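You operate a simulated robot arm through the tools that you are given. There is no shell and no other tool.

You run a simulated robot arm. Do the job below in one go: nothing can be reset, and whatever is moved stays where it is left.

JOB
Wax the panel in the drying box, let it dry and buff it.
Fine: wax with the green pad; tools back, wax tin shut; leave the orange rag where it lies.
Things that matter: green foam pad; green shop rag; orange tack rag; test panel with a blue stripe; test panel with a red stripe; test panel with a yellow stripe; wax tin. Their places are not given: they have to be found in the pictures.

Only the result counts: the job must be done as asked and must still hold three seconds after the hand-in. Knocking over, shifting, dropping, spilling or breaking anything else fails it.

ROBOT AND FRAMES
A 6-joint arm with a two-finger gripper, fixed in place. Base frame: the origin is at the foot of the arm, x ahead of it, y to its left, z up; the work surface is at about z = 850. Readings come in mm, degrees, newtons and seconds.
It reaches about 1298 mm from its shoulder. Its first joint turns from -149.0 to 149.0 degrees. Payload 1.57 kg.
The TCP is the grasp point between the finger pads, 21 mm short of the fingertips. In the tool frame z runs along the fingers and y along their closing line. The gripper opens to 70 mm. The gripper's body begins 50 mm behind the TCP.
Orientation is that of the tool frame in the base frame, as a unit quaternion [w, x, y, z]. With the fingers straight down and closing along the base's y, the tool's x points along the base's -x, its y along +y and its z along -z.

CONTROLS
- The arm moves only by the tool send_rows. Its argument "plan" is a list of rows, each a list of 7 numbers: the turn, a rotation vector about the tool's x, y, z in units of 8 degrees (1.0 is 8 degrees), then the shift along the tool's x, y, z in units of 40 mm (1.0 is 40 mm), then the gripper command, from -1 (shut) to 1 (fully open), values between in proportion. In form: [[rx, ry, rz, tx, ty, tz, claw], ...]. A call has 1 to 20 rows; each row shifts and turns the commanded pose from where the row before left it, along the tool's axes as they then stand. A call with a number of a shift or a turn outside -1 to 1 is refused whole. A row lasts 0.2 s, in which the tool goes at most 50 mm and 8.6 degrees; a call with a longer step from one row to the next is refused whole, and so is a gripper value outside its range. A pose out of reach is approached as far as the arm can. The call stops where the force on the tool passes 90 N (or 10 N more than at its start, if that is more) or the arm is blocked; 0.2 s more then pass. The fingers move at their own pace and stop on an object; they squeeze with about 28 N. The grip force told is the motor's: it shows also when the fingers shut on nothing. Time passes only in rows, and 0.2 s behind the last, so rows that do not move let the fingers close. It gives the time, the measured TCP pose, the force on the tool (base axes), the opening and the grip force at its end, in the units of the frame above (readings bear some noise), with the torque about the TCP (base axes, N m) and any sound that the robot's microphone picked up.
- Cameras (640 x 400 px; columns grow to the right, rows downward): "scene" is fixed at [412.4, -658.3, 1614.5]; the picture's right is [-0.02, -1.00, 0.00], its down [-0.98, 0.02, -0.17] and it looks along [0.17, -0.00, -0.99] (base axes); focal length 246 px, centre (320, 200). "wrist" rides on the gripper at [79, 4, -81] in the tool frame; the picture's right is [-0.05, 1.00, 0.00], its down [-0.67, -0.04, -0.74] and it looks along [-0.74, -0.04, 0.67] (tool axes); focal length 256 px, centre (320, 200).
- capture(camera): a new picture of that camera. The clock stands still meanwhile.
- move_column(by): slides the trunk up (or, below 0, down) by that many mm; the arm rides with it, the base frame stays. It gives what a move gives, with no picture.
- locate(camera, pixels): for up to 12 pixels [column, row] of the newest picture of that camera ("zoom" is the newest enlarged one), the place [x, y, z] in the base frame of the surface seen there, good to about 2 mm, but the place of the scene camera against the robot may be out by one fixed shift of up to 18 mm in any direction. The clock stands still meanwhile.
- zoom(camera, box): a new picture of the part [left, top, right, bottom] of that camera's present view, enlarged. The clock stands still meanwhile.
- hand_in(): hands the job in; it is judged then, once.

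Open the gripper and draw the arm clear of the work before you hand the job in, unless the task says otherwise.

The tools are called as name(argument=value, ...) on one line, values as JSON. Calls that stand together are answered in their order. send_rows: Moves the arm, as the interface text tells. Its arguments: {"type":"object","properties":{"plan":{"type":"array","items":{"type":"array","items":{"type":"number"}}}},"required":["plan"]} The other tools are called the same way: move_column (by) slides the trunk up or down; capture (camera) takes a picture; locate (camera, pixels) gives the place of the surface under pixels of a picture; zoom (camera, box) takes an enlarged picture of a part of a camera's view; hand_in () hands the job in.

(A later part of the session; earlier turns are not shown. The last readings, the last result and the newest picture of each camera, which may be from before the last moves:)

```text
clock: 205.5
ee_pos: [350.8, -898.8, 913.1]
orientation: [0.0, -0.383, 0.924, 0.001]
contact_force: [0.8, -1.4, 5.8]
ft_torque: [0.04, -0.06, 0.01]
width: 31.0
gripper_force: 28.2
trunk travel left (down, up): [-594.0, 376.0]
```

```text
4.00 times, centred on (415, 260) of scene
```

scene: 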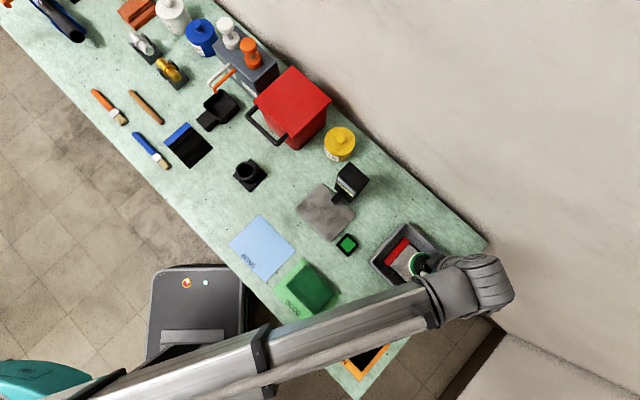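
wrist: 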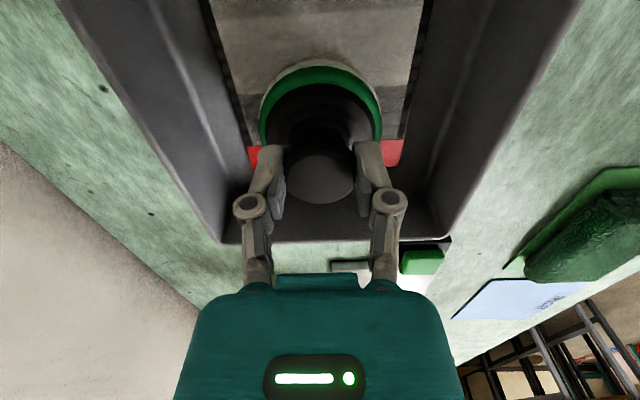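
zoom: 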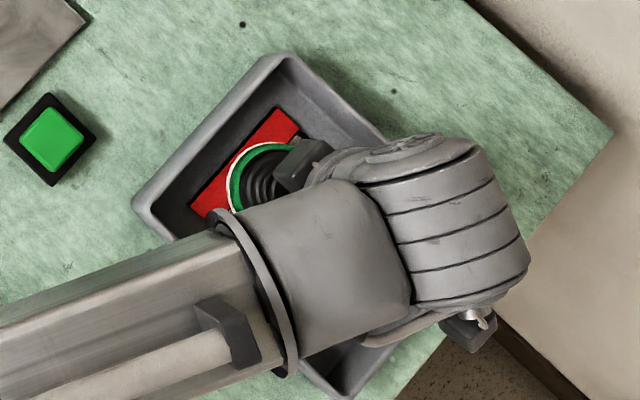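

Strip 1 is freshly wet. I lift slightly, move 62 mm to the other end (strip 3) and repeat.

move_column(by=8)

send_rows(plan=[[0, 0, 0, 0.775, 0, 0, -1], [0, 0, 0, 0.775, 0, 0, -1], [0, 0, 0, 0, 0, 0, -1]])

capture(camera="wrist")

move_column(by=-8)

```text
clock: 206.1
ee_pos: [349.1, -899.5, 920.3]
orientation: [0.0, -0.383, 0.924, 0.0]
contact_force: [0.1, -0.7, -0.1]
ft_torque: [0.02, -0.03, 0.01]
width: 30.7
gripper_force: 28.0
trunk travel left (down, up): [-602.0, 368.0]
```

```text
clock: 206.9
ee_pos: [307.5, -943.5, 921.1]
orientation: [0.0, -0.383, 0.924, 0.001]
contact_force: [-1.2, -0.1, 0.0]
ft_torque: [-0.02, -0.02, 0.0]
width: 30.9
gripper_force: 27.6
trunk travel left (down, up): [-602.0, 368.0]
```

```text
taken
```

wrist: 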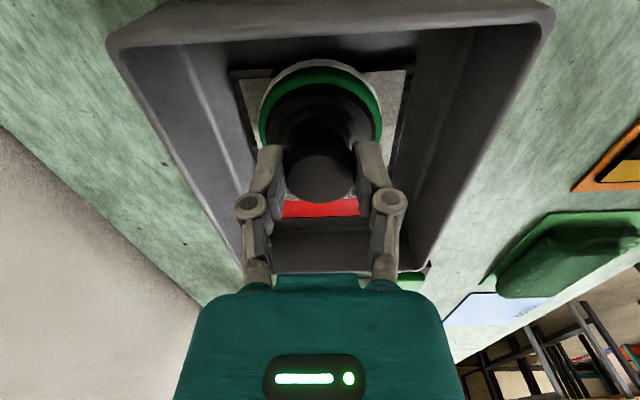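

```text
clock: 207.4
ee_pos: [307.1, -942.2, 913.1]
orientation: [0.0, -0.383, 0.924, 0.001]
contact_force: [0.1, 0.2, 4.4]
ft_torque: [0.04, -0.05, -0.01]
width: 31.1
gripper_force: 28.1
trunk travel left (down, up): [-594.0, 376.0]
```

4.4 N; slightly more pressure, then the same rubbing.

move_column(by=-0.4)

send_rows(plan=[[0, 0, 0, 0, 0.25, 0, -1], [0, 0, 0, 0, 0.25, 0, -1], [0, 0, 0, 0, -0.25, 0, -1], [0, 0, 0, 0, -0.25, 0, -1], [0, 0, 0, 0, -0.25, 0, -1], [0, 0, 0, 0, -0.25, 0, -1], [0, 0, 0, 0, 0.25, 0, -1], [0, 0, 0, 0, 0.25, 0, -1], [0, 0, 0, 0, 0.25, 0, -1], [0, 0, 0, 0, 0.25, 0, -1], [0, 0, 0, 0, -0.25, 0, -1], [0, 0, 0, 0, -0.25, 0, -1], [0, 0, 0, 0, -0.25, 0, -1], [0, 0, 0, 0, -0.25, 0, -1], [0, 0, 0, 0, 0.25, 0, -1], [0, 0, 0, 0, 0.25, 0, -1]])

capture(camera="wrist")

```text
clock: 207.9
ee_pos: [306.7, -942.3, 913.7]
orientation: [0.0, -0.382, 0.924, 0.0]
contact_force: [-0.5, -1.2, 8.2]
ft_torque: [0.02, -0.05, -0.01]
width: 30.7
gripper_force: 28.2
trunk travel left (down, up): [-594.0, 376.0]
```

```text
clock: 211.3
ee_pos: [308.5, -941.1, 912.6]
orientation: [0.0, -0.382, 0.924, 0.001]
contact_force: [1.2, -1.7, 8.1]
ft_torque: [0.0, -0.08, 0.03]
width: 30.9
gripper_force: 28.3
trunk travel left (down, up): [-594.0, 376.0]
```

```text
taken
```

wrist: 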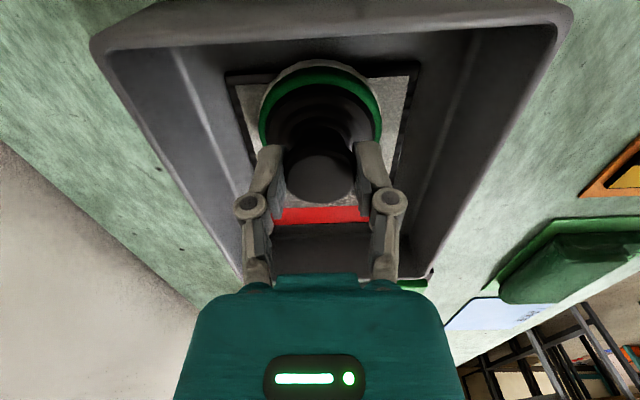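

I lift the pad and look at the panel on the way out.

move_column(by=91)

send_rows(plan=[[0, 0, 0, -0.842, 0.412, 0, -1], [0, 0, 0, -0.842, 0.412, 0, -1], [0, 0, 0, -0.842, 0.412, 0, -1], [0, 0, 0, -0.842, 0.412, 0, -1], [0, 0, 0, -0.842, 0.412, 0, -1], [0, 0, 0, -0.842, 0.412, 0, -1], [0, 0, 0, -0.842, 0.412, 0, -1], [0, 0, 0, -0.842, 0.412, 0, -1], [0, 0, 0, -0.842, 0.412, 0, -1], [0, 0, 0, -0.842, 0.412, 0, -1], [0, 0, 0, -0.842, 0.412, 0, -1], [0, 0, 0, -0.842, 0.412, 0, -1], [0, 0, 0, -0.842, 0.412, 0, -1], [0, 0, 0, -0.842, 0.412, 0, -1], [0, 0, 0, -0.842, 0.412, 0, -1], [0, 0, 0, -0.842, 0.412, 0, -1], [0, 0, 0, -0.842, 0.412, 0, -1], [0, 0, 0, 0, 0, 0, -1]])

zoom(camera="scene", box=[360, 210, 470, 310])

```text
clock: 212.6
ee_pos: [308.5, -941.5, 1003.1]
orientation: [0.0, -0.382, 0.924, 0.0]
contact_force: [-0.5, 0.3, -0.3]
ft_torque: [0.01, 0.02, 0.0]
width: 31.0
gripper_force: 28.0
trunk travel left (down, up): [-685.0, 285.0]
```

```text
clock: 216.4
ee_pos: [514.3, -339.0, 1004.4]
orientation: [0.0, -0.383, 0.924, 0.0]
contact_force: [-0.1, 0.3, -0.3]
ft_torque: [-0.02, 0.02, 0.02]
width: 31.0
gripper_force: 28.2
trunk travel left (down, up): [-685.0, 285.0]
```

```text
4.00 times, centred on (415, 260) of scene
```

zoom: 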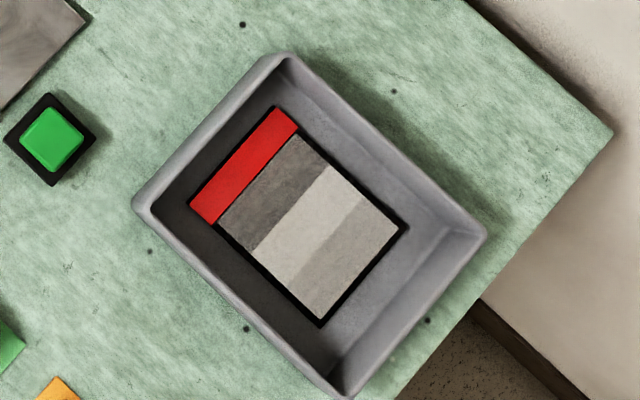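

Strip 1 is freshly wet now, but strip 3 did not change, so the pad may be running out of wax. I look at the pad's rim in the wrist view.

capture(camera="wrist")

zoom(camera="wrist", box=[240, 40, 400, 160])

zoom(camera="scene", box=[382, 232, 442, 302])

```text
taken
```

wrist: 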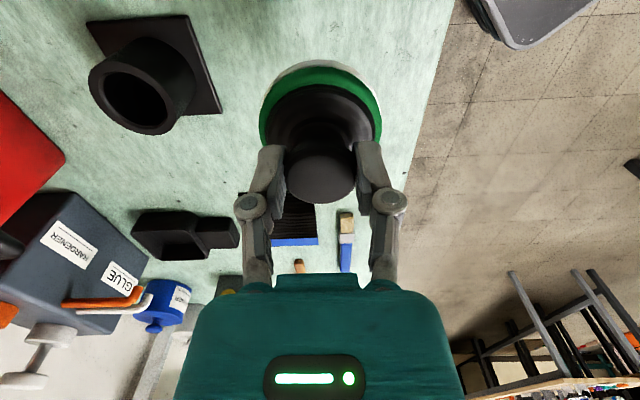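

```text
3.33 times, centred on (320, 100) of wrist
```

zoom: 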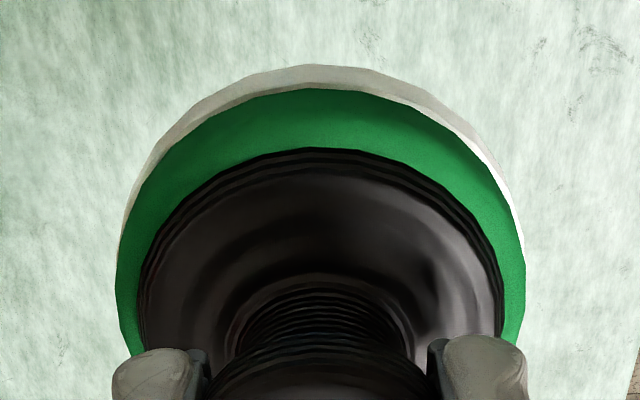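

```text
5.71 times, centred on (412, 267) of scene
```

zoom: 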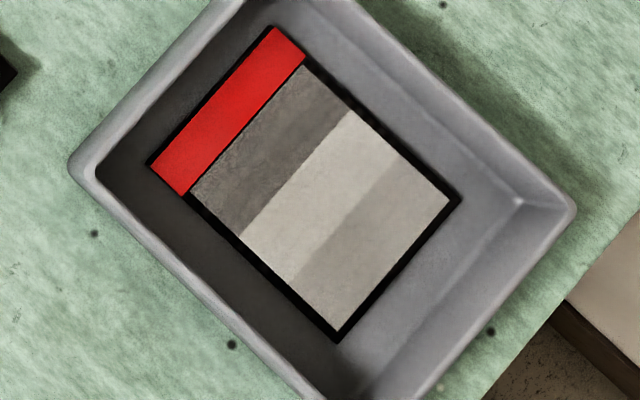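

The pad still carries its wax layer; strip 3's tone did not change, probably because at 8 N the panel moved along with the pad. I go back and rub strip 3 with a lighter touch.

send_rows(plan=[[0, 0, 0, 0.842, -0.412, 0, -1], [0, 0, 0, 0.842, -0.412, 0, -1], [0, 0, 0, 0.842, -0.412, 0, -1], [0, 0, 0, 0.842, -0.412, 0, -1], [0, 0, 0, 0.842, -0.412, 0, -1], [0, 0, 0, 0.842, -0.412, 0, -1], [0, 0, 0, 0.842, -0.412, 0, -1], [0, 0, 0, 0.842, -0.412, 0, -1], [0, 0, 0, 0.842, -0.412, 0, -1], [0, 0, 0, 0.842, -0.412, 0, -1], [0, 0, 0, 0.842, -0.412, 0, -1], [0, 0, 0, 0.842, -0.412, 0, -1], [0, 0, 0, 0.842, -0.412, 0, -1], [0, 0, 0, 0.842, -0.412, 0, -1], [0, 0, 0, 0.842, -0.412, 0, -1], [0, 0, 0, 0.842, -0.412, 0, -1], [0, 0, 0, 0.842, -0.412, 0, -1], [0, 0, 0, 0, 0, 0, -1]])

move_column(by=-80)

move_column(by=-9.5)

capture(camera="wrist")

```text
clock: 220.2
ee_pos: [307.9, -942.9, 1003.5]
orientation: [-0.001, -0.382, 0.924, 0.0]
contact_force: [-0.3, 0.4, -0.1]
ft_torque: [0.03, 0.04, 0.01]
width: 30.9
gripper_force: 28.0
trunk travel left (down, up): [-685.0, 285.0]
```

```text
clock: 221.4
ee_pos: [309.3, -942.7, 923.5]
orientation: [0.0, -0.383, 0.924, 0.002]
contact_force: [0.4, 0.3, 0.1]
ft_torque: [0.02, -0.02, -0.01]
width: 31.0
gripper_force: 27.7
trunk travel left (down, up): [-605.0, 365.0]
```

```text
clock: 221.9
ee_pos: [308.6, -942.5, 913.3]
orientation: [-0.002, -0.384, 0.923, 0.001]
contact_force: [0.2, 0.4, -0.1]
ft_torque: [0.01, -0.03, 0.04]
width: 30.9
gripper_force: 27.7
trunk travel left (down, up): [-595.0, 375.0]
```

```text
taken
```

wrist: 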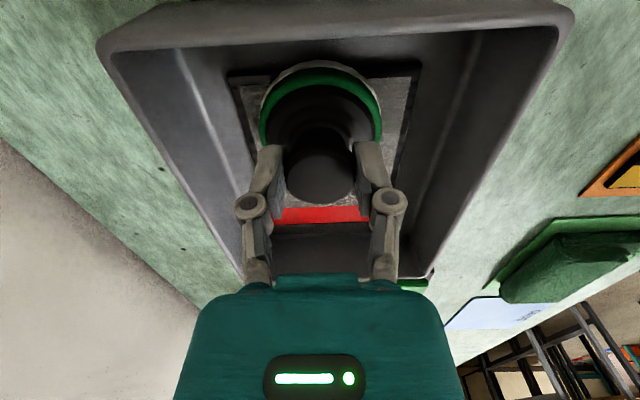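

Just above contact. I touch with about 3 N and move only 16 mm in +v, then look whether the panel follows.

move_column(by=-0.5)

send_rows(plan=[[0, 0, 0, 0, 0.2, 0, -1], [0, 0, 0, 0, 0.2, 0, -1]])

capture(camera="wrist")

```text
clock: 222.4
ee_pos: [309.1, -942.5, 913.7]
orientation: [0.0, -0.383, 0.924, 0.0]
contact_force: [-0.2, 0.0, -0.3]
ft_torque: [0.01, 0.02, 0.01]
width: 30.9
gripper_force: 27.7
trunk travel left (down, up): [-595.0, 375.0]
```

```text
clock: 223.0
ee_pos: [297.4, -931.8, 913.8]
orientation: [0.0, -0.382, 0.924, 0.001]
contact_force: [0.6, -0.1, -0.6]
ft_torque: [-0.02, -0.02, 0.0]
width: 31.0
gripper_force: 27.9
trunk travel left (down, up): [-595.0, 375.0]
```

```text
taken
```

wrist: 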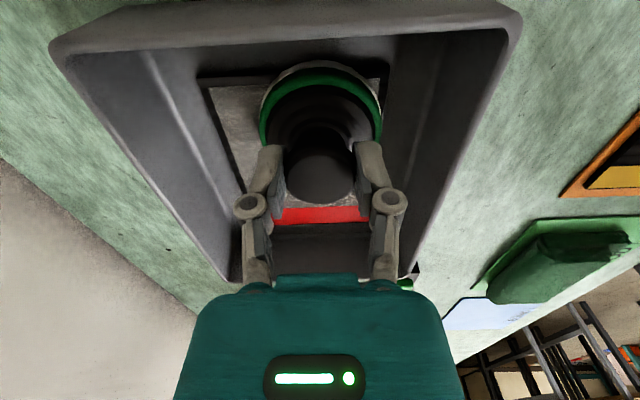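

No contact yet. I lower another 0.5 mm and stroke back −v.

move_column(by=-0.5)

send_rows(plan=[[0, 0, 0, 0, -0.2, 0, -1], [0, 0, 0, 0, -0.2, 0, -1], [0, 0, 0, 0, -0.2, 0, -1], [0, 0, 0, 0, -0.2, 0, -1]])

capture(camera="wrist")

```text
clock: 223.5
ee_pos: [298.1, -931.7, 913.7]
orientation: [-0.001, -0.382, 0.924, 0.001]
contact_force: [0.4, -0.2, 3.0]
ft_torque: [-0.08, -0.01, -0.02]
width: 30.8
gripper_force: 28.2
trunk travel left (down, up): [-594.0, 376.0]
```

```text
clock: 224.5
ee_pos: [319.3, -953.6, 913.6]
orientation: [0.0, -0.383, 0.924, 0.001]
contact_force: [0.2, 0.3, 1.4]
ft_torque: [0.0, 0.02, 0.05]
width: 30.9
gripper_force: 28.1
trunk travel left (down, up): [-594.0, 376.0]
```

```text
taken
```

wrist: 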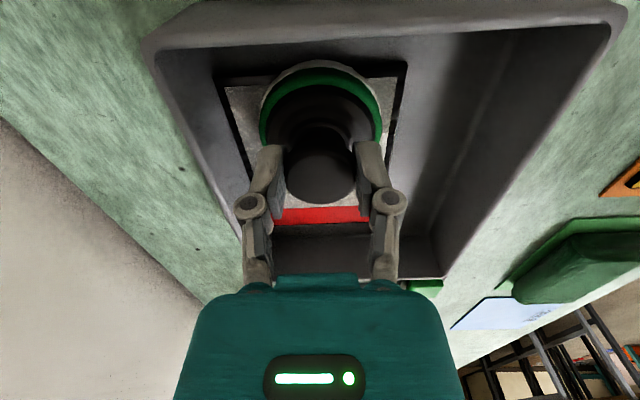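

The panel followed the pad (it slid ≈22 mm in −v and is now near that wall). So I use one-way strokes toward that wall: lift, go back +v 15 mm, press, and stroke −v with the wall holding the panel.

move_column(by=5)

send_rows(plan=[[0, 0, 0, 0, 0.375, 0, -1], [0, 0, 0, 0, 0, 0, -1]])

move_column(by=-5.3)

send_rows(plan=[[0, 0, 0, 0, -0.25, 0, -1], [0, 0, 0, 0, -0.25, 0, -1], [0, 0, 0, 0, -0.25, 0, -1]])

capture(camera="wrist")

```text
clock: 225.1
ee_pos: [320.1, -954.8, 917.7]
orientation: [-0.001, -0.383, 0.924, 0.001]
contact_force: [-0.4, -0.4, -0.4]
ft_torque: [0.0, 0.0, 0.0]
width: 30.9
gripper_force: 28.0
trunk travel left (down, up): [-599.0, 371.0]
```

```text
clock: 225.7
ee_pos: [308.7, -943.1, 917.3]
orientation: [0.0, -0.383, 0.924, 0.001]
contact_force: [0.4, -0.2, -0.3]
ft_torque: [0.02, 0.04, 0.0]
width: 31.1
gripper_force: 28.3
trunk travel left (down, up): [-599.0, 371.0]
```

```text
clock: 226.2
ee_pos: [308.5, -942.5, 913.0]
orientation: [0.0, -0.382, 0.924, 0.001]
contact_force: [0.5, -1.2, 5.6]
ft_torque: [-0.05, -0.05, -0.02]
width: 30.8
gripper_force: 28.3
trunk travel left (down, up): [-594.0, 376.0]
```

```text
clock: 227.0
ee_pos: [332.2, -963.8, 913.8]
orientation: [-0.001, -0.383, 0.924, 0.001]
contact_force: [-2.6, 1.3, 3.7]
ft_torque: [0.09, 0.06, 0.01]
width: 31.3
gripper_force: 28.1
trunk travel left (down, up): [-594.0, 376.0]
```

```text
taken
```

wrist: 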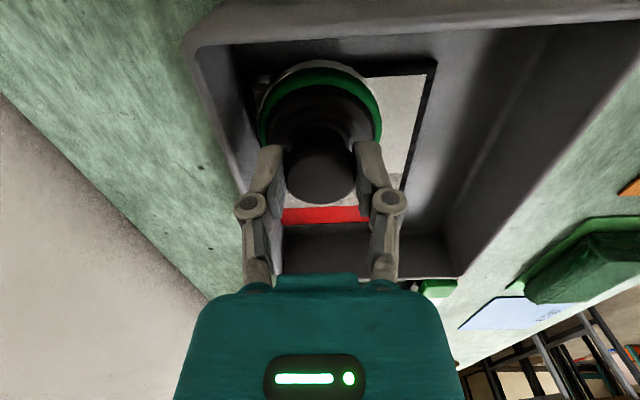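

Now the pad slid relative to the panel (it is pinned at the −v wall). I repeat this one-way stroke twice more with slightly different u.

move_column(by=5)

send_rows(plan=[[0, 0, 0, 0.15, 0.4, 0, -1], [0, 0, 0, 0, 0.4, 0, -1], [0, 0, 0, 0, 0, 0, -1]])

move_column(by=-5)

send_rows(plan=[[0, 0, 0, 0, -0.25, 0, -1], [0, 0, 0, 0, -0.25, 0, -1], [0, 0, 0, 0, -0.25, 0, -1]])

capture(camera="wrist")

```text
clock: 227.6
ee_pos: [331.5, -964.5, 918.6]
orientation: [0.0, -0.382, 0.924, 0.001]
contact_force: [-1.3, -0.7, 0.7]
ft_torque: [0.0, -0.03, 0.0]
width: 30.8
gripper_force: 28.2
trunk travel left (down, up): [-599.0, 371.0]
```

```text
clock: 228.4
ee_pos: [302.7, -945.6, 917.9]
orientation: [0.0, -0.382, 0.924, 0.001]
contact_force: [0.6, 0.4, -0.7]
ft_torque: [0.01, -0.01, 0.01]
width: 31.0
gripper_force: 28.3
trunk travel left (down, up): [-599.0, 371.0]
```

```text
clock: 228.9
ee_pos: [303.4, -945.7, 913.1]
orientation: [0.0, -0.383, 0.924, 0.001]
contact_force: [-0.2, -1.4, 4.8]
ft_torque: [-0.05, -0.04, -0.01]
width: 31.0
gripper_force: 27.2
trunk travel left (down, up): [-594.0, 376.0]
```

```text
clock: 229.7
ee_pos: [324.1, -967.6, 913.3]
orientation: [0.0, -0.383, 0.924, 0.001]
contact_force: [-1.9, 0.7, 3.9]
ft_torque: [0.08, 0.07, 0.01]
width: 31.1
gripper_force: 27.7
trunk travel left (down, up): [-594.0, 376.0]
```

```text
taken
```

wrist: 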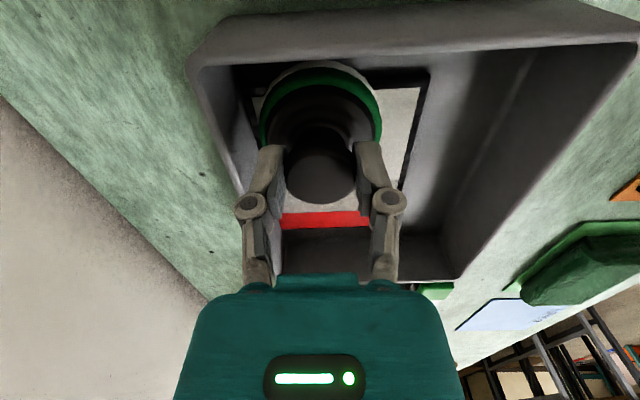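

I lift and step aside to inspect with the scene camera.

move_column(by=90)

send_rows(plan=[[0, 0, 0, 0, 0.8875, 0, -1], [0, 0, 0, 0, 0.8875, 0, -1], [0, 0, 0, 0, 0.8875, 0, -1], [0, 0, 0, 0, 0.8875, 0, -1], [0, 0, 0, 0, 0.8875, 0, -1], [0, 0, 0, 0, 0, 0, -1]])

zoom(camera="scene", box=[360, 210, 470, 310])

```text
clock: 230.9
ee_pos: [324.4, -967.3, 1002.2]
orientation: [-0.001, -0.382, 0.924, 0.001]
contact_force: [-0.6, -0.9, -0.2]
ft_torque: [0.05, 0.03, -0.04]
width: 30.9
gripper_force: 28.1
trunk travel left (down, up): [-684.0, 286.0]
```

```text
clock: 232.3
ee_pos: [199.9, -843.3, 1003.4]
orientation: [0.0, -0.383, 0.924, 0.001]
contact_force: [0.2, -0.5, -0.7]
ft_torque: [-0.02, -0.01, -0.01]
width: 30.8
gripper_force: 27.4
trunk travel left (down, up): [-684.0, 286.0]
```

```text
4.00 times, centred on (415, 260) of scene
```

zoom: 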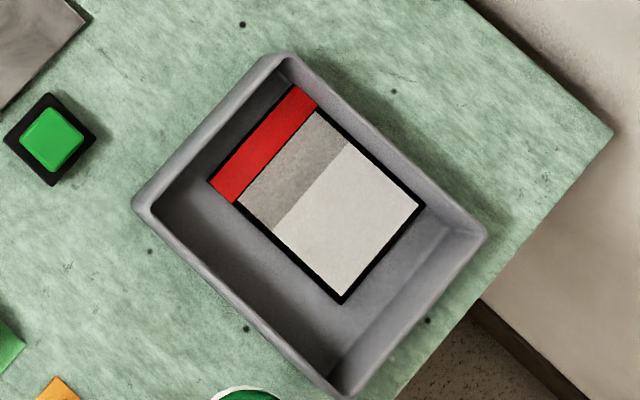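

Strips 2 and 3 are now bright white-grey (dry, full coat), strip 1 is medium (re-waxed at ~205 s, still drying). While here I give strip 1 the same one-way strokes so that it gets a full coat too.

send_rows(plan=[[0, 0, 0, -0.406, -0.912, 0, -1], [0, 0, 0, -0.406, -0.912, 0, -1], [0, 0, 0, -0.406, -0.912, 0, -1], [0, 0, 0, -0.406, -0.912, 0, -1], [0, 0, 0, 0, 0, 0, -1]])

move_column(by=-80)

capture(camera="wrist")

```text
clock: 233.6
ee_pos: [347.9, -897.5, 1002.7]
orientation: [0.0, -0.383, 0.924, 0.001]
contact_force: [0.5, -0.2, -0.4]
ft_torque: [0.0, 0.02, 0.01]
width: 31.0
gripper_force: 28.1
trunk travel left (down, up): [-684.0, 286.0]
```

```text
clock: 234.7
ee_pos: [348.0, -897.8, 923.0]
orientation: [-0.001, -0.382, 0.924, 0.0]
contact_force: [0.4, 0.1, 0.0]
ft_torque: [0.01, -0.02, 0.02]
width: 30.8
gripper_force: 27.9
trunk travel left (down, up): [-604.0, 366.0]
```

```text
taken
```

wrist: 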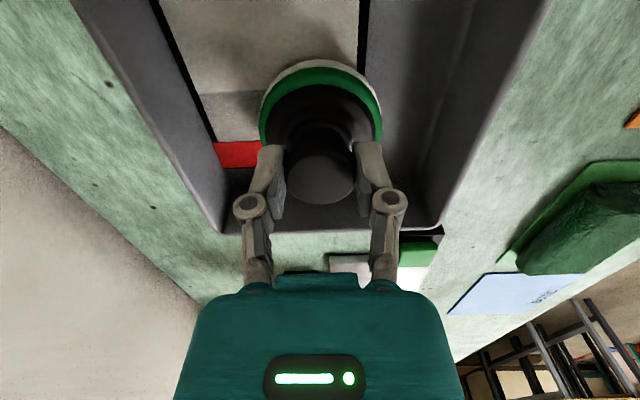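

The pad is over strip 1 at its +v side. I touch down and stroke toward −v, twice.

send_rows(plan=[[0, 0, 0, -0.15, -0.05, 0, -1], [0, 0, 0, 0, 0, 0, -1]])

move_column(by=-10)

send_rows(plan=[[0, 0, 0, 0, -0.25, 0, -1], [0, 0, 0, 0, -0.25, 0, -1], [0, 0, 0, 0, -0.25, 0, -1], [0, 0, 0, 0, -0.15, 0, -1]])

capture(camera="wrist")

```text
clock: 235.3
ee_pos: [353.7, -894.3, 923.1]
orientation: [0.0, -0.382, 0.924, 0.001]
contact_force: [-0.4, -0.4, -0.4]
ft_torque: [-0.02, 0.02, 0.02]
width: 30.8
gripper_force: 28.1
trunk travel left (down, up): [-604.0, 366.0]
```

```text
clock: 235.9
ee_pos: [352.4, -894.5, 913.4]
orientation: [-0.001, -0.382, 0.924, 0.001]
contact_force: [-0.3, 0.9, 3.5]
ft_torque: [0.04, 0.0, -0.03]
width: 30.6
gripper_force: 27.6
trunk travel left (down, up): [-594.0, 376.0]
```

```text
clock: 236.9
ee_pos: [377.4, -920.2, 912.5]
orientation: [0.0, -0.383, 0.924, 0.0]
contact_force: [-1.0, 0.8, 2.7]
ft_torque: [0.01, 0.05, -0.01]
width: 30.9
gripper_force: 28.1
trunk travel left (down, up): [-594.0, 376.0]
```

```text
taken
```

wrist: 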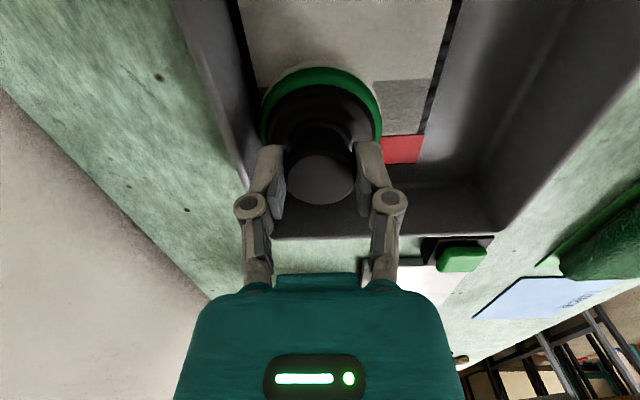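

The white wax ring on the pad is gone now, so its load is used up. I lift, step aside and look at the panel.

move_column(by=90)

send_rows(plan=[[0, 0, 0, 0, 0.8875, 0, -1], [0, 0, 0, 0, 0.8875, 0, -1], [0, 0, 0, 0, 0.8875, 0, -1], [0, 0, 0, 0, 0.8875, 0, -1], [0, 0, 0, 0, 0.8875, 0, -1], [0, 0, 0, 0, 0, 0, -1]])

capture(camera="wrist")

zoom(camera="scene", box=[360, 210, 470, 310])

```text
clock: 238.2
ee_pos: [378.8, -921.2, 1001.4]
orientation: [0.0, -0.383, 0.924, 0.001]
contact_force: [0.5, -0.5, 0.6]
ft_torque: [0.02, -0.01, 0.0]
width: 31.0
gripper_force: 27.7
trunk travel left (down, up): [-684.0, 286.0]
```

```text
clock: 239.6
ee_pos: [253.0, -796.8, 1001.9]
orientation: [0.0, -0.383, 0.924, 0.001]
contact_force: [-0.8, 0.8, -1.2]
ft_torque: [0.0, -0.01, 0.01]
width: 30.9
gripper_force: 27.8
trunk travel left (down, up): [-684.0, 286.0]
```

```text
taken
```

wrist: 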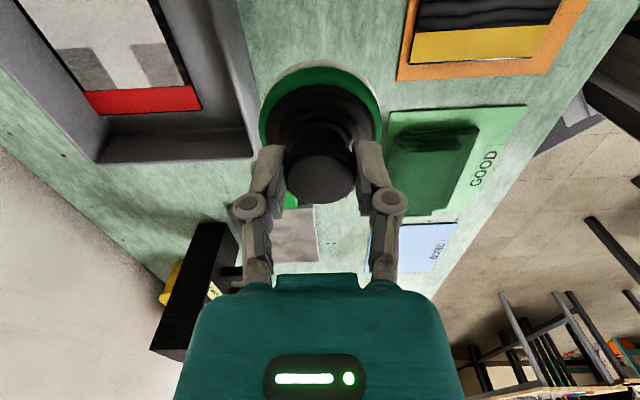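

```text
4.00 times, centred on (415, 260) of scene
```

zoom: 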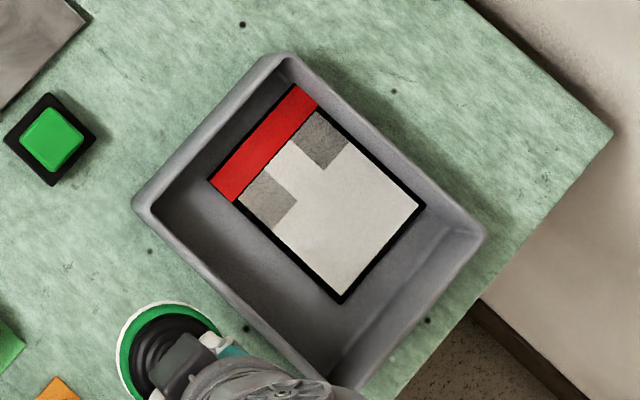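

Now I see the panel's film is a 3×3 grid: strips 2, 3 and the middle cell of strip 1 are white (full coat), the two outer cells of strip 1 are still thin. I go back to give these two cells real sliding strokes.

send_rows(plan=[[0, 0, 0, 0.036, -0.7625, 0, -1], [0, 0, 0, 0.036, -0.7625, 0, -1], [0, 0, 0, 0.036, -0.7625, 0, -1], [0, 0, 0, 0.036, -0.7625, 0, -1], [0, 0, 0, 0, 0, 0, -1]])

move_column(by=-80)

capture(camera="wrist")

```text
clock: 240.8
ee_pos: [334.5, -888.8, 1003.4]
orientation: [0.0, -0.383, 0.924, 0.001]
contact_force: [0.4, 0.0, -1.2]
ft_torque: [0.01, 0.01, -0.03]
width: 31.0
gripper_force: 27.5
trunk travel left (down, up): [-684.0, 286.0]
```

```text
clock: 241.9
ee_pos: [334.4, -888.1, 922.4]
orientation: [0.0, -0.383, 0.924, 0.001]
contact_force: [0.0, 0.6, 0.2]
ft_torque: [-0.01, 0.02, 0.0]
width: 31.1
gripper_force: 27.9
trunk travel left (down, up): [-604.0, 366.0]
```

```text
taken
```

wrist: 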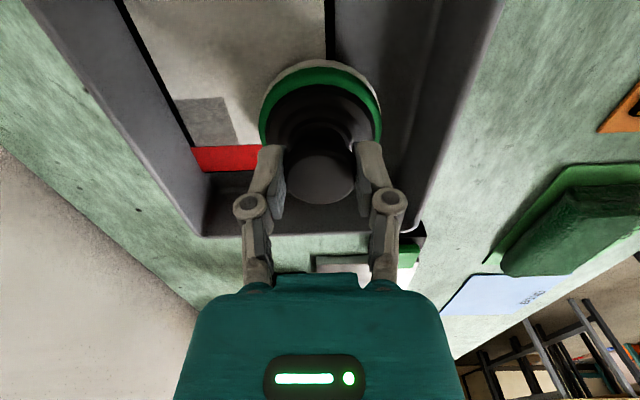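

The pad is over the panel's +v edge. I touch down and stroke −v, twice.

move_column(by=-10.2)

send_rows(plan=[[0, 0, 0, 0, -0.25, 0, -1], [0, 0, 0, 0, -0.25, 0, -1], [0, 0, 0, 0, -0.25, 0, -1], [0, 0, 0, 0, -0.25, 0, -1]])

capture(camera="wrist")

```text
clock: 242.5
ee_pos: [334.7, -887.6, 911.9]
orientation: [0.0, -0.382, 0.924, 0.001]
contact_force: [-0.3, -0.5, 4.9]
ft_torque: [0.0, 0.01, 0.01]
width: 30.9
gripper_force: 28.3
trunk travel left (down, up): [-594.0, 376.0]
```

```text
clock: 243.5
ee_pos: [362.9, -916.6, 911.7]
orientation: [-0.001, -0.383, 0.924, 0.001]
contact_force: [-2.0, 2.1, 3.8]
ft_torque: [0.09, 0.11, -0.02]
width: 30.9
gripper_force: 27.7
trunk travel left (down, up): [-594.0, 376.0]
```

```text
taken
```

wrist: 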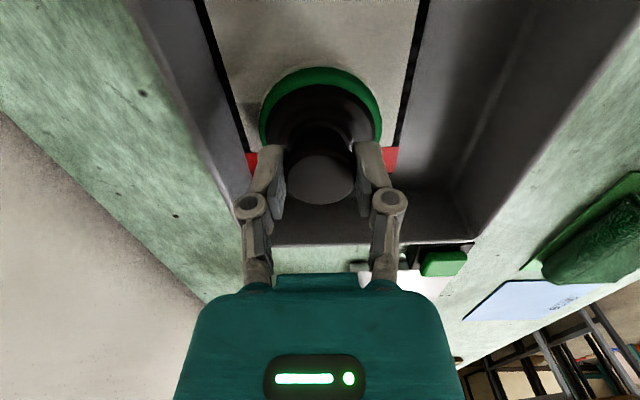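

The +v cell has turned white. Now I stroke on toward −v for the other cell, repeating with lifts.

send_rows(plan=[[0, 0, 0, 0, -0.2, 0, -1], [0, 0, 0, 0, -0.2, 0, -1]])

move_column(by=5)

send_rows(plan=[[0, 0, 0, 0, 0.45, 0, -1], [0, 0, 0, 0, 0, 0, -1]])

move_column(by=-5)

send_rows(plan=[[0, 0, 0, 0, -0.225, 0, -1], [0, 0, 0, 0, -0.225, 0, -1]])

capture(camera="wrist")

```text
clock: 244.1
ee_pos: [373.7, -927.2, 912.8]
orientation: [-0.001, -0.382, 0.924, 0.0]
contact_force: [-1.8, 2.4, 2.9]
ft_torque: [0.07, 0.05, -0.01]
width: 30.8
gripper_force: 27.6
trunk travel left (down, up): [-594.0, 376.0]
```

```text
clock: 244.6
ee_pos: [373.9, -927.6, 918.4]
orientation: [0.0, -0.383, 0.924, 0.0]
contact_force: [-2.7, 1.5, 1.5]
ft_torque: [0.04, 0.04, 0.0]
width: 31.1
gripper_force: 27.9
trunk travel left (down, up): [-599.0, 371.0]
```

```text
clock: 245.2
ee_pos: [362.3, -913.9, 917.0]
orientation: [-0.001, -0.382, 0.924, 0.001]
contact_force: [-0.1, 0.4, 0.0]
ft_torque: [0.0, 0.0, 0.01]
width: 31.0
gripper_force: 28.2
trunk travel left (down, up): [-599.0, 371.0]
```

```text
clock: 245.8
ee_pos: [361.1, -913.8, 914.5]
orientation: [-0.001, -0.382, 0.924, 0.001]
contact_force: [0.3, -0.7, 4.8]
ft_torque: [-0.07, -0.09, -0.02]
width: 31.3
gripper_force: 28.2
trunk travel left (down, up): [-594.0, 376.0]
```

```text
clock: 246.4
ee_pos: [372.6, -927.4, 913.8]
orientation: [-0.001, -0.383, 0.924, 0.001]
contact_force: [-1.9, 2.3, 3.2]
ft_torque: [0.03, 0.04, 0.03]
width: 31.0
gripper_force: 28.1
trunk travel left (down, up): [-594.0, 376.0]
```

```text
taken
```

wrist: 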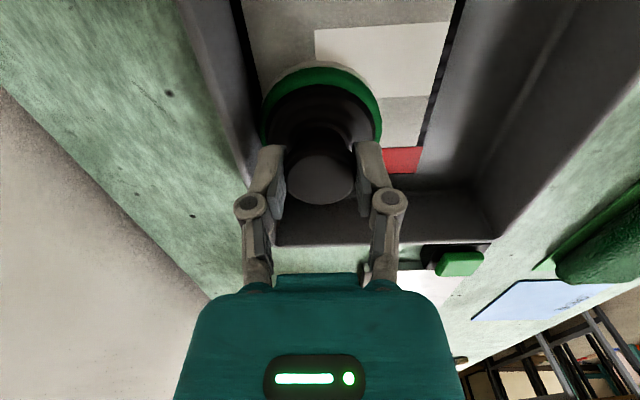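

I lift away and view the whole panel again.

move_column(by=90)

send_rows(plan=[[0, 0, 0, 0, 0.8875, 0, -1], [0, 0, 0, 0, 0.8875, 0, -1], [0, 0, 0, 0, 0.8875, 0, -1], [0, 0, 0, 0, 0.8875, 0, -1], [0, 0, 0, 0, 0.8875, 0, -1], [0, 0, 0, 0, 0, 0, -1]])

zoom(camera="scene", box=[360, 210, 470, 310])

zoom(camera="scene", box=[382, 225, 442, 295])

```text
clock: 247.6
ee_pos: [373.5, -927.7, 1002.3]
orientation: [0.0, -0.383, 0.924, 0.001]
contact_force: [1.0, -1.1, 0.3]
ft_torque: [0.0, 0.03, -0.02]
width: 30.9
gripper_force: 27.7
trunk travel left (down, up): [-684.0, 286.0]
```

```text
clock: 249.0
ee_pos: [247.7, -803.8, 1003.3]
orientation: [-0.001, -0.382, 0.924, 0.0]
contact_force: [-0.4, -0.2, -0.9]
ft_torque: [0.02, -0.01, -0.02]
width: 30.8
gripper_force: 27.6
trunk travel left (down, up): [-684.0, 286.0]
```

```text
4.00 times, centred on (415, 260) of scene
```

zoom: 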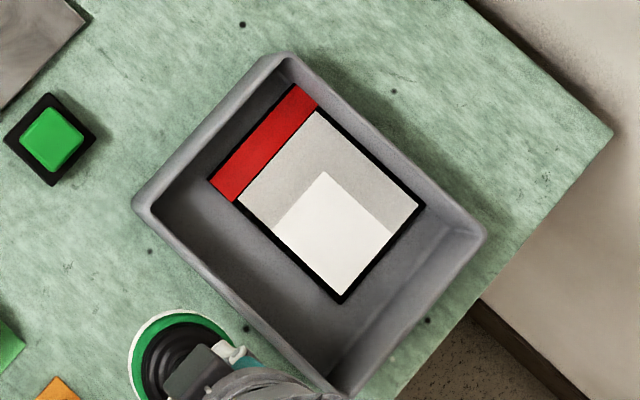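

```text
5.71 times, centred on (412, 260) of scene
```

zoom: 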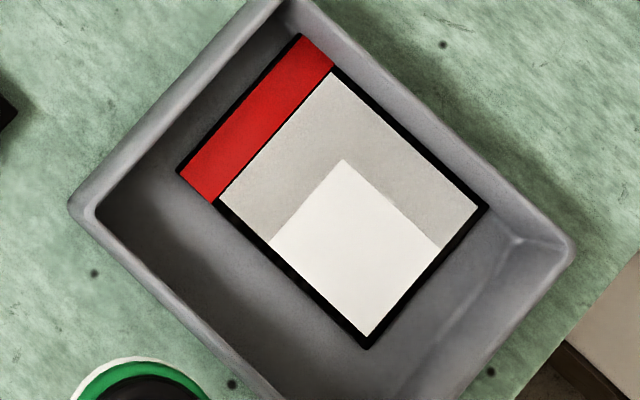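

Four cells are now pure white (dry, full coat), the rest light grey (still drying). That is a good full coat, so I take the pad back to its home spot.

send_rows(plan=[[0, 0, 0, -0.923, 0.25, 0, -1], [0, 0, 0, -0.923, 0.25, 0, -1], [0, 0, 0, -0.923, 0.25, 0, -1], [0, 0, 0, -0.923, 0.25, 0, -1], [0, 0, 0, -0.923, 0.25, 0, -1], [0, 0, 0, -0.923, 0.25, 0, -1], [0, 0, 0, -0.923, 0.25, 0, -1], [0, 0, 0, -0.923, 0.25, 0, -1], [0, 0, 0, -0.923, 0.25, 0, -1], [0, 0, 0, -0.923, 0.25, 0, -1], [0, 0, 0, -0.923, 0.25, 0, -1], [0, 0, 0, -0.923, 0.25, 0, -1], [0, 0, 0, -0.923, 0.25, 0, -1], [0, 0, 0, -0.923, 0.25, 0, -1], [0, 0, 0, 0, 0, 0, -1]])

move_column(by=-95)

move_column(by=-3)

```text
clock: 252.2
ee_pos: [514.2, -337.3, 1002.3]
orientation: [0.0, -0.383, 0.924, 0.001]
contact_force: [-0.2, -0.1, -0.5]
ft_torque: [-0.02, 0.02, 0.03]
width: 30.8
gripper_force: 28.5
trunk travel left (down, up): [-684.0, 286.0]
```

```text
clock: 253.5
ee_pos: [512.5, -337.4, 908.2]
orientation: [0.0, -0.383, 0.924, 0.001]
contact_force: [0.8, -0.7, -1.0]
ft_torque: [0.0, -0.01, -0.02]
width: 30.7
gripper_force: 27.9
trunk travel left (down, up): [-589.0, 381.0]
```

```text
clock: 254.0
ee_pos: [513.0, -338.5, 904.0]
orientation: [-0.001, -0.382, 0.924, 0.001]
contact_force: [-0.8, 0.4, -0.6]
ft_torque: [0.02, 0.01, -0.02]
width: 30.6
gripper_force: 28.2
trunk travel left (down, up): [-586.0, 384.0]
```

Within 2 mm of the spot. I set it down gently.

move_column(by=-1.3)

move_column(by=-0.6)

```text
clock: 254.6
ee_pos: [514.7, -337.0, 903.6]
orientation: [0.0, -0.383, 0.924, 0.001]
contact_force: [0.3, 0.0, 0.5]
ft_torque: [0.0, -0.02, -0.03]
width: 31.0
gripper_force: 27.3
trunk travel left (down, up): [-585.0, 385.0]
```

```text
clock: 255.1
ee_pos: [512.8, -337.1, 903.8]
orientation: [0.0, -0.382, 0.924, 0.001]
contact_force: [0.3, -0.2, 7.3]
ft_torque: [-0.09, -0.16, -0.01]
width: 31.0
gripper_force: 28.0
trunk travel left (down, up): [-584.0, 386.0]
```

The pad stands on the table. I release, lift, and check pad and panel.

send_rows(plan=[[0, 0, 0, 0, 0, 0, 1], [0, 0, 0, 0, 0, 0, 1], [0, 0, 0, 0, 0, 0, 1], [0, 0, 0, 0, 0, 0, 1]])

move_column(by=100)

capture(camera="scene")

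capture(camera="wrist")

zoom(camera="scene", box=[382, 225, 442, 295])

```text
clock: 256.1
ee_pos: [513.4, -337.9, 903.1]
orientation: [0.0, -0.382, 0.924, 0.001]
contact_force: [-0.4, 0.7, -1.0]
ft_torque: [0.0, 0.0, 0.02]
width: 69.8
gripper_force: 0.2
trunk travel left (down, up): [-584.0, 386.0]
```

```text
clock: 257.4
ee_pos: [513.7, -337.8, 1002.8]
orientation: [0.0, -0.383, 0.924, 0.001]
contact_force: [0.6, 1.5, -0.5]
ft_torque: [0.03, -0.01, -0.01]
width: 69.9
gripper_force: 0.0
trunk travel left (down, up): [-684.0, 286.0]
```

```text
taken
```

scene: 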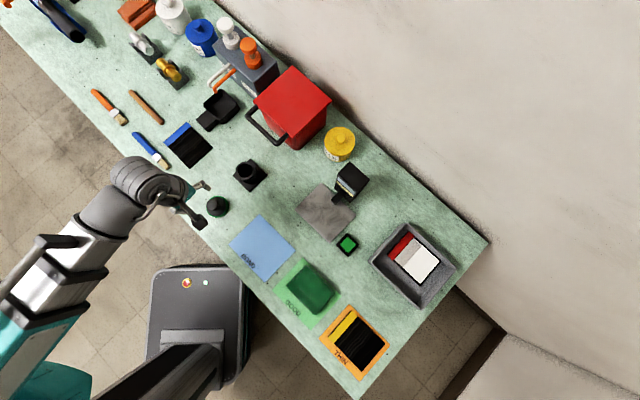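

```text
taken
```

wrist: 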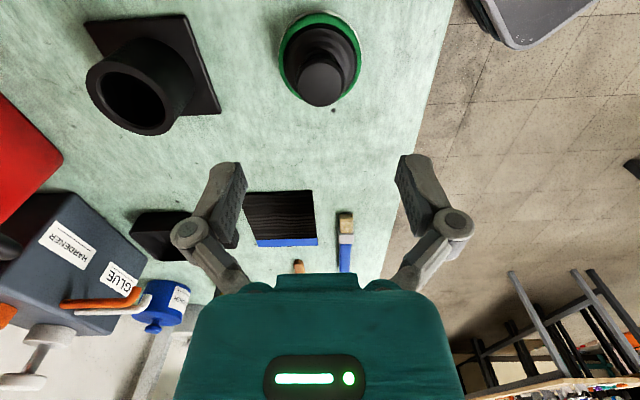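

```text
5.71 times, centred on (412, 260) of scene
```

zoom: 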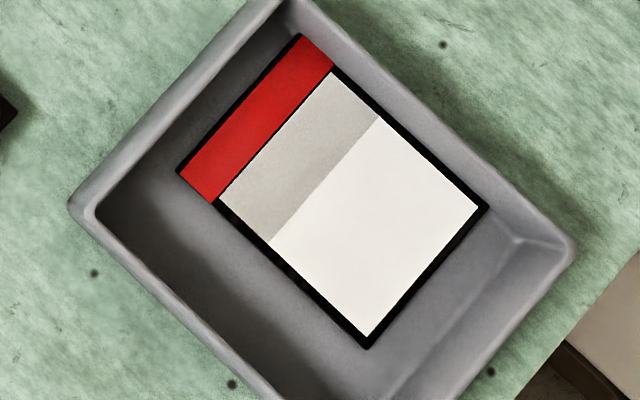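

Strips 2 and 3 are pure white (dry); strip 1 is still light grey. I go back to the rag at (268.9,-631.9).

send_rows(plan=[[0, 0, 0, 0.952, -0.0875, 0, 1], [0, 0, 0, 0.952, -0.0875, 0, 1], [0, 0, 0, 0.952, -0.0875, 0, 1], [0, 0, 0, 0.952, -0.0875, 0, 1], [0, 0, 0, 0.952, -0.0875, 0, 1], [0, 0, 0, 0.952, -0.0875, 0, 1], [0, 0, 0, 0.952, -0.0875, 0, 1], [0, 0, 0, 0.952, -0.0875, 0, 1], [0, 0, 0, 0.952, -0.0875, 0, 1], [0, 0, 0, 0.952, -0.0875, 0, 1], [0, 0, 0, 0, 0, 0, 1]])

move_column(by=-80)

capture(camera="wrist")

zoom(camera="wrist", box=[180, 60, 480, 250])

```text
clock: 259.8
ee_pos: [271.5, -631.1, 1002.9]
orientation: [0.0, -0.382, 0.924, 0.001]
contact_force: [0.1, 0.6, -0.8]
ft_torque: [0.03, -0.03, 0.0]
width: 70.1
gripper_force: 0.0
trunk travel left (down, up): [-684.0, 286.0]
```

```text
clock: 261.0
ee_pos: [270.8, -631.1, 923.3]
orientation: [0.0, -0.383, 0.924, 0.001]
contact_force: [0.3, 0.1, 0.1]
ft_torque: [-0.02, -0.01, 0.01]
width: 70.2
gripper_force: 0.0
trunk travel left (down, up): [-604.0, 366.0]
```

```text
taken
```

wrist: 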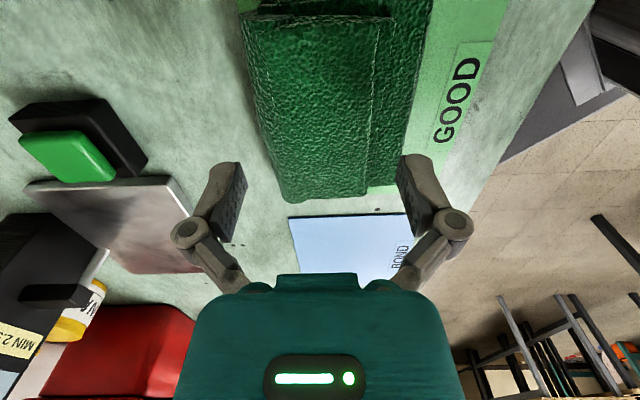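

```text
2.11 times, centred on (330, 155) of wrist
```

zoom: 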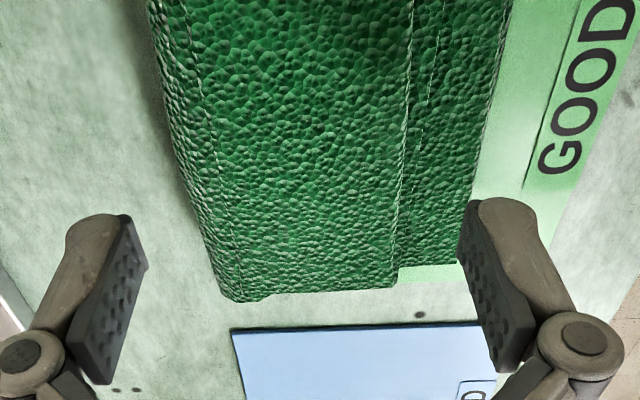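

The upper fold is ≈2 mm to the tool's −y. I correct, lower and grip.

send_rows(plan=[[0, 0, 0, 0, -0.05, 0, 1], [0, 0, 0, 0, 0, 0, 1]])

move_column(by=-26)

move_column(by=-4)

capture(camera="wrist")

```text
clock: 261.6
ee_pos: [271.9, -632.6, 922.3]
orientation: [0.0, -0.382, 0.924, 0.0]
contact_force: [0.2, 0.5, 0.9]
ft_torque: [-0.01, 0.01, 0.02]
width: 70.0
gripper_force: 0.1
trunk travel left (down, up): [-604.0, 366.0]
```

```text
clock: 262.3
ee_pos: [272.5, -632.7, 896.1]
orientation: [-0.002, -0.383, 0.924, 0.001]
contact_force: [0.0, -0.8, -0.2]
ft_torque: [0.0, -0.01, -0.01]
width: 70.1
gripper_force: 0.0
trunk travel left (down, up): [-578.0, 392.0]
```

```text
clock: 262.8
ee_pos: [272.0, -632.8, 893.8]
orientation: [0.001, -0.383, 0.924, 0.001]
contact_force: [0.1, 0.1, -0.6]
ft_torque: [0.02, -0.02, -0.04]
width: 69.9
gripper_force: 0.0
trunk travel left (down, up): [-574.0, 396.0]
```

```text
taken
```

wrist: 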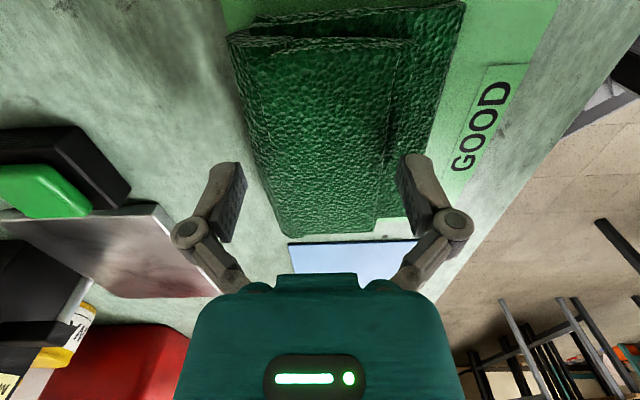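

Fingers straddle the fold. I close and lift.

send_rows(plan=[[0, 0, 0, 0, 0, 0, -1], [0, 0, 0, 0, 0, 0, -1], [0, 0, 0, 0, 0, 0, -1], [0, 0, 0, 0, 0, 0, -1], [0, 0, 0, 0, 0, 0, -1]])

move_column(by=110)

capture(camera="wrist")

zoom(camera="scene", box=[382, 225, 442, 295])

```text
clock: 264.0
ee_pos: [271.3, -633.0, 893.0]
orientation: [-0.001, -0.383, 0.924, 0.002]
contact_force: [1.3, -1.9, 8.6]
ft_torque: [0.08, 0.0, 0.01]
width: 54.9
gripper_force: 28.2
trunk travel left (down, up): [-574.0, 396.0]
```

```text
clock: 265.4
ee_pos: [272.4, -632.9, 1002.5]
orientation: [-0.001, -0.382, 0.924, 0.001]
contact_force: [-1.1, -0.9, -0.9]
ft_torque: [0.0, 0.01, 0.01]
width: 55.3
gripper_force: 28.0
trunk travel left (down, up): [-684.0, 286.0]
```

```text
taken
```

wrist: 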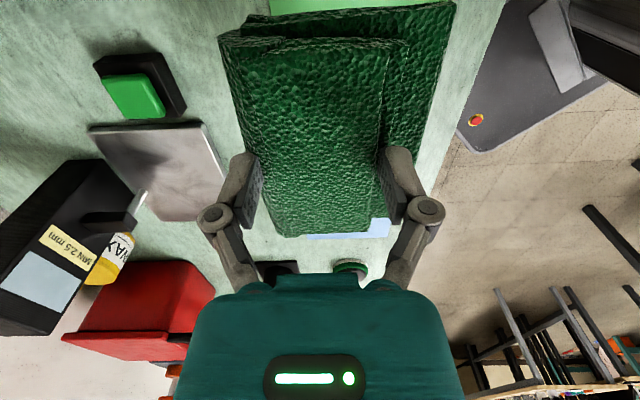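

```text
5.71 times, centred on (412, 260) of scene
```

zoom: 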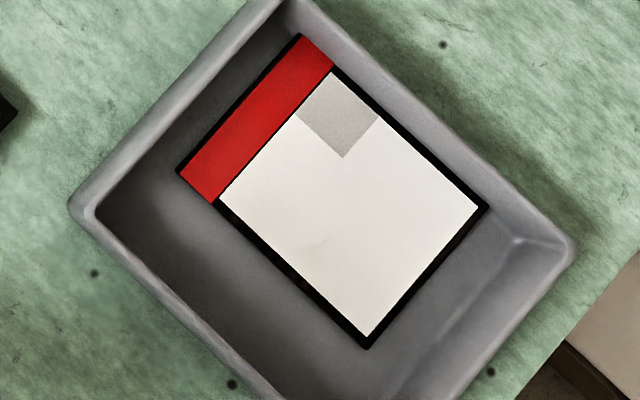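

Only the last-touched cell (near (340,110) in the zoom) is still grey. I wait until it, too, turns white.

send_rows(plan=[[0, 0, 0, 0, 0, 0, -1], [0, 0, 0, 0, 0, 0, -1], [0, 0, 0, 0, 0, 0, -1], [0, 0, 0, 0, 0, 0, -1], [0, 0, 0, 0, 0, 0, -1], [0, 0, 0, 0, 0, 0, -1], [0, 0, 0, 0, 0, 0, -1], [0, 0, 0, 0, 0, 0, -1], [0, 0, 0, 0, 0, 0, -1], [0, 0, 0, 0, 0, 0, -1], [0, 0, 0, 0, 0, 0, -1], [0, 0, 0, 0, 0, 0, -1], [0, 0, 0, 0, 0, 0, -1], [0, 0, 0, 0, 0, 0, -1], [0, 0, 0, 0, 0, 0, -1], [0, 0, 0, 0, 0, 0, -1], [0, 0, 0, 0, 0, 0, -1], [0, 0, 0, 0, 0, 0, -1], [0, 0, 0, 0, 0, 0, -1], [0, 0, 0, 0, 0, 0, -1]])

send_rows(plan=[[0, 0, 0, 0, 0, 0, -1], [0, 0, 0, 0, 0, 0, -1], [0, 0, 0, 0, 0, 0, -1], [0, 0, 0, 0, 0, 0, -1], [0, 0, 0, 0, 0, 0, -1], [0, 0, 0, 0, 0, 0, -1], [0, 0, 0, 0, 0, 0, -1], [0, 0, 0, 0, 0, 0, -1], [0, 0, 0, 0, 0, 0, -1], [0, 0, 0, 0, 0, 0, -1], [0, 0, 0, 0, 0, 0, -1], [0, 0, 0, 0, 0, 0, -1], [0, 0, 0, 0, 0, 0, -1], [0, 0, 0, 0, 0, 0, -1], [0, 0, 0, 0, 0, 0, -1], [0, 0, 0, 0, 0, 0, -1], [0, 0, 0, 0, 0, 0, -1], [0, 0, 0, 0, 0, 0, -1], [0, 0, 0, 0, 0, 0, -1], [0, 0, 0, 0, 0, 0, -1]])

zoom(camera="scene", box=[382, 225, 442, 295])

```text
clock: 269.6
ee_pos: [271.7, -632.9, 1003.6]
orientation: [0.0, -0.383, 0.924, 0.0]
contact_force: [-0.1, 0.7, -0.1]
ft_torque: [-0.02, -0.03, -0.02]
width: 55.0
gripper_force: 28.1
trunk travel left (down, up): [-684.0, 286.0]
```

```text
clock: 273.8
ee_pos: [272.6, -632.7, 1003.4]
orientation: [0.0, -0.383, 0.924, 0.0]
contact_force: [-0.3, 0.7, 0.4]
ft_torque: [0.0, -0.01, -0.04]
width: 55.0
gripper_force: 27.7
trunk travel left (down, up): [-684.0, 286.0]
```

```text
5.71 times, centred on (412, 260) of scene
```

zoom: 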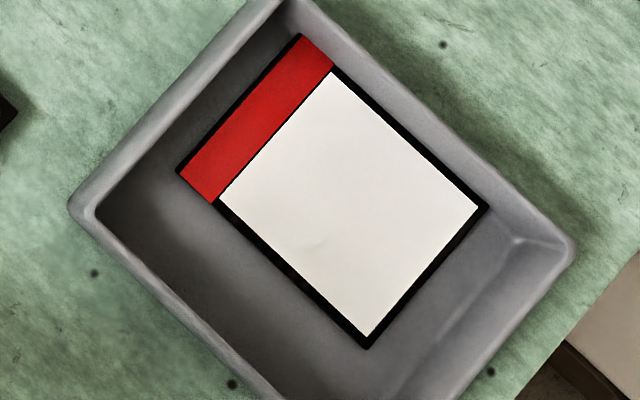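

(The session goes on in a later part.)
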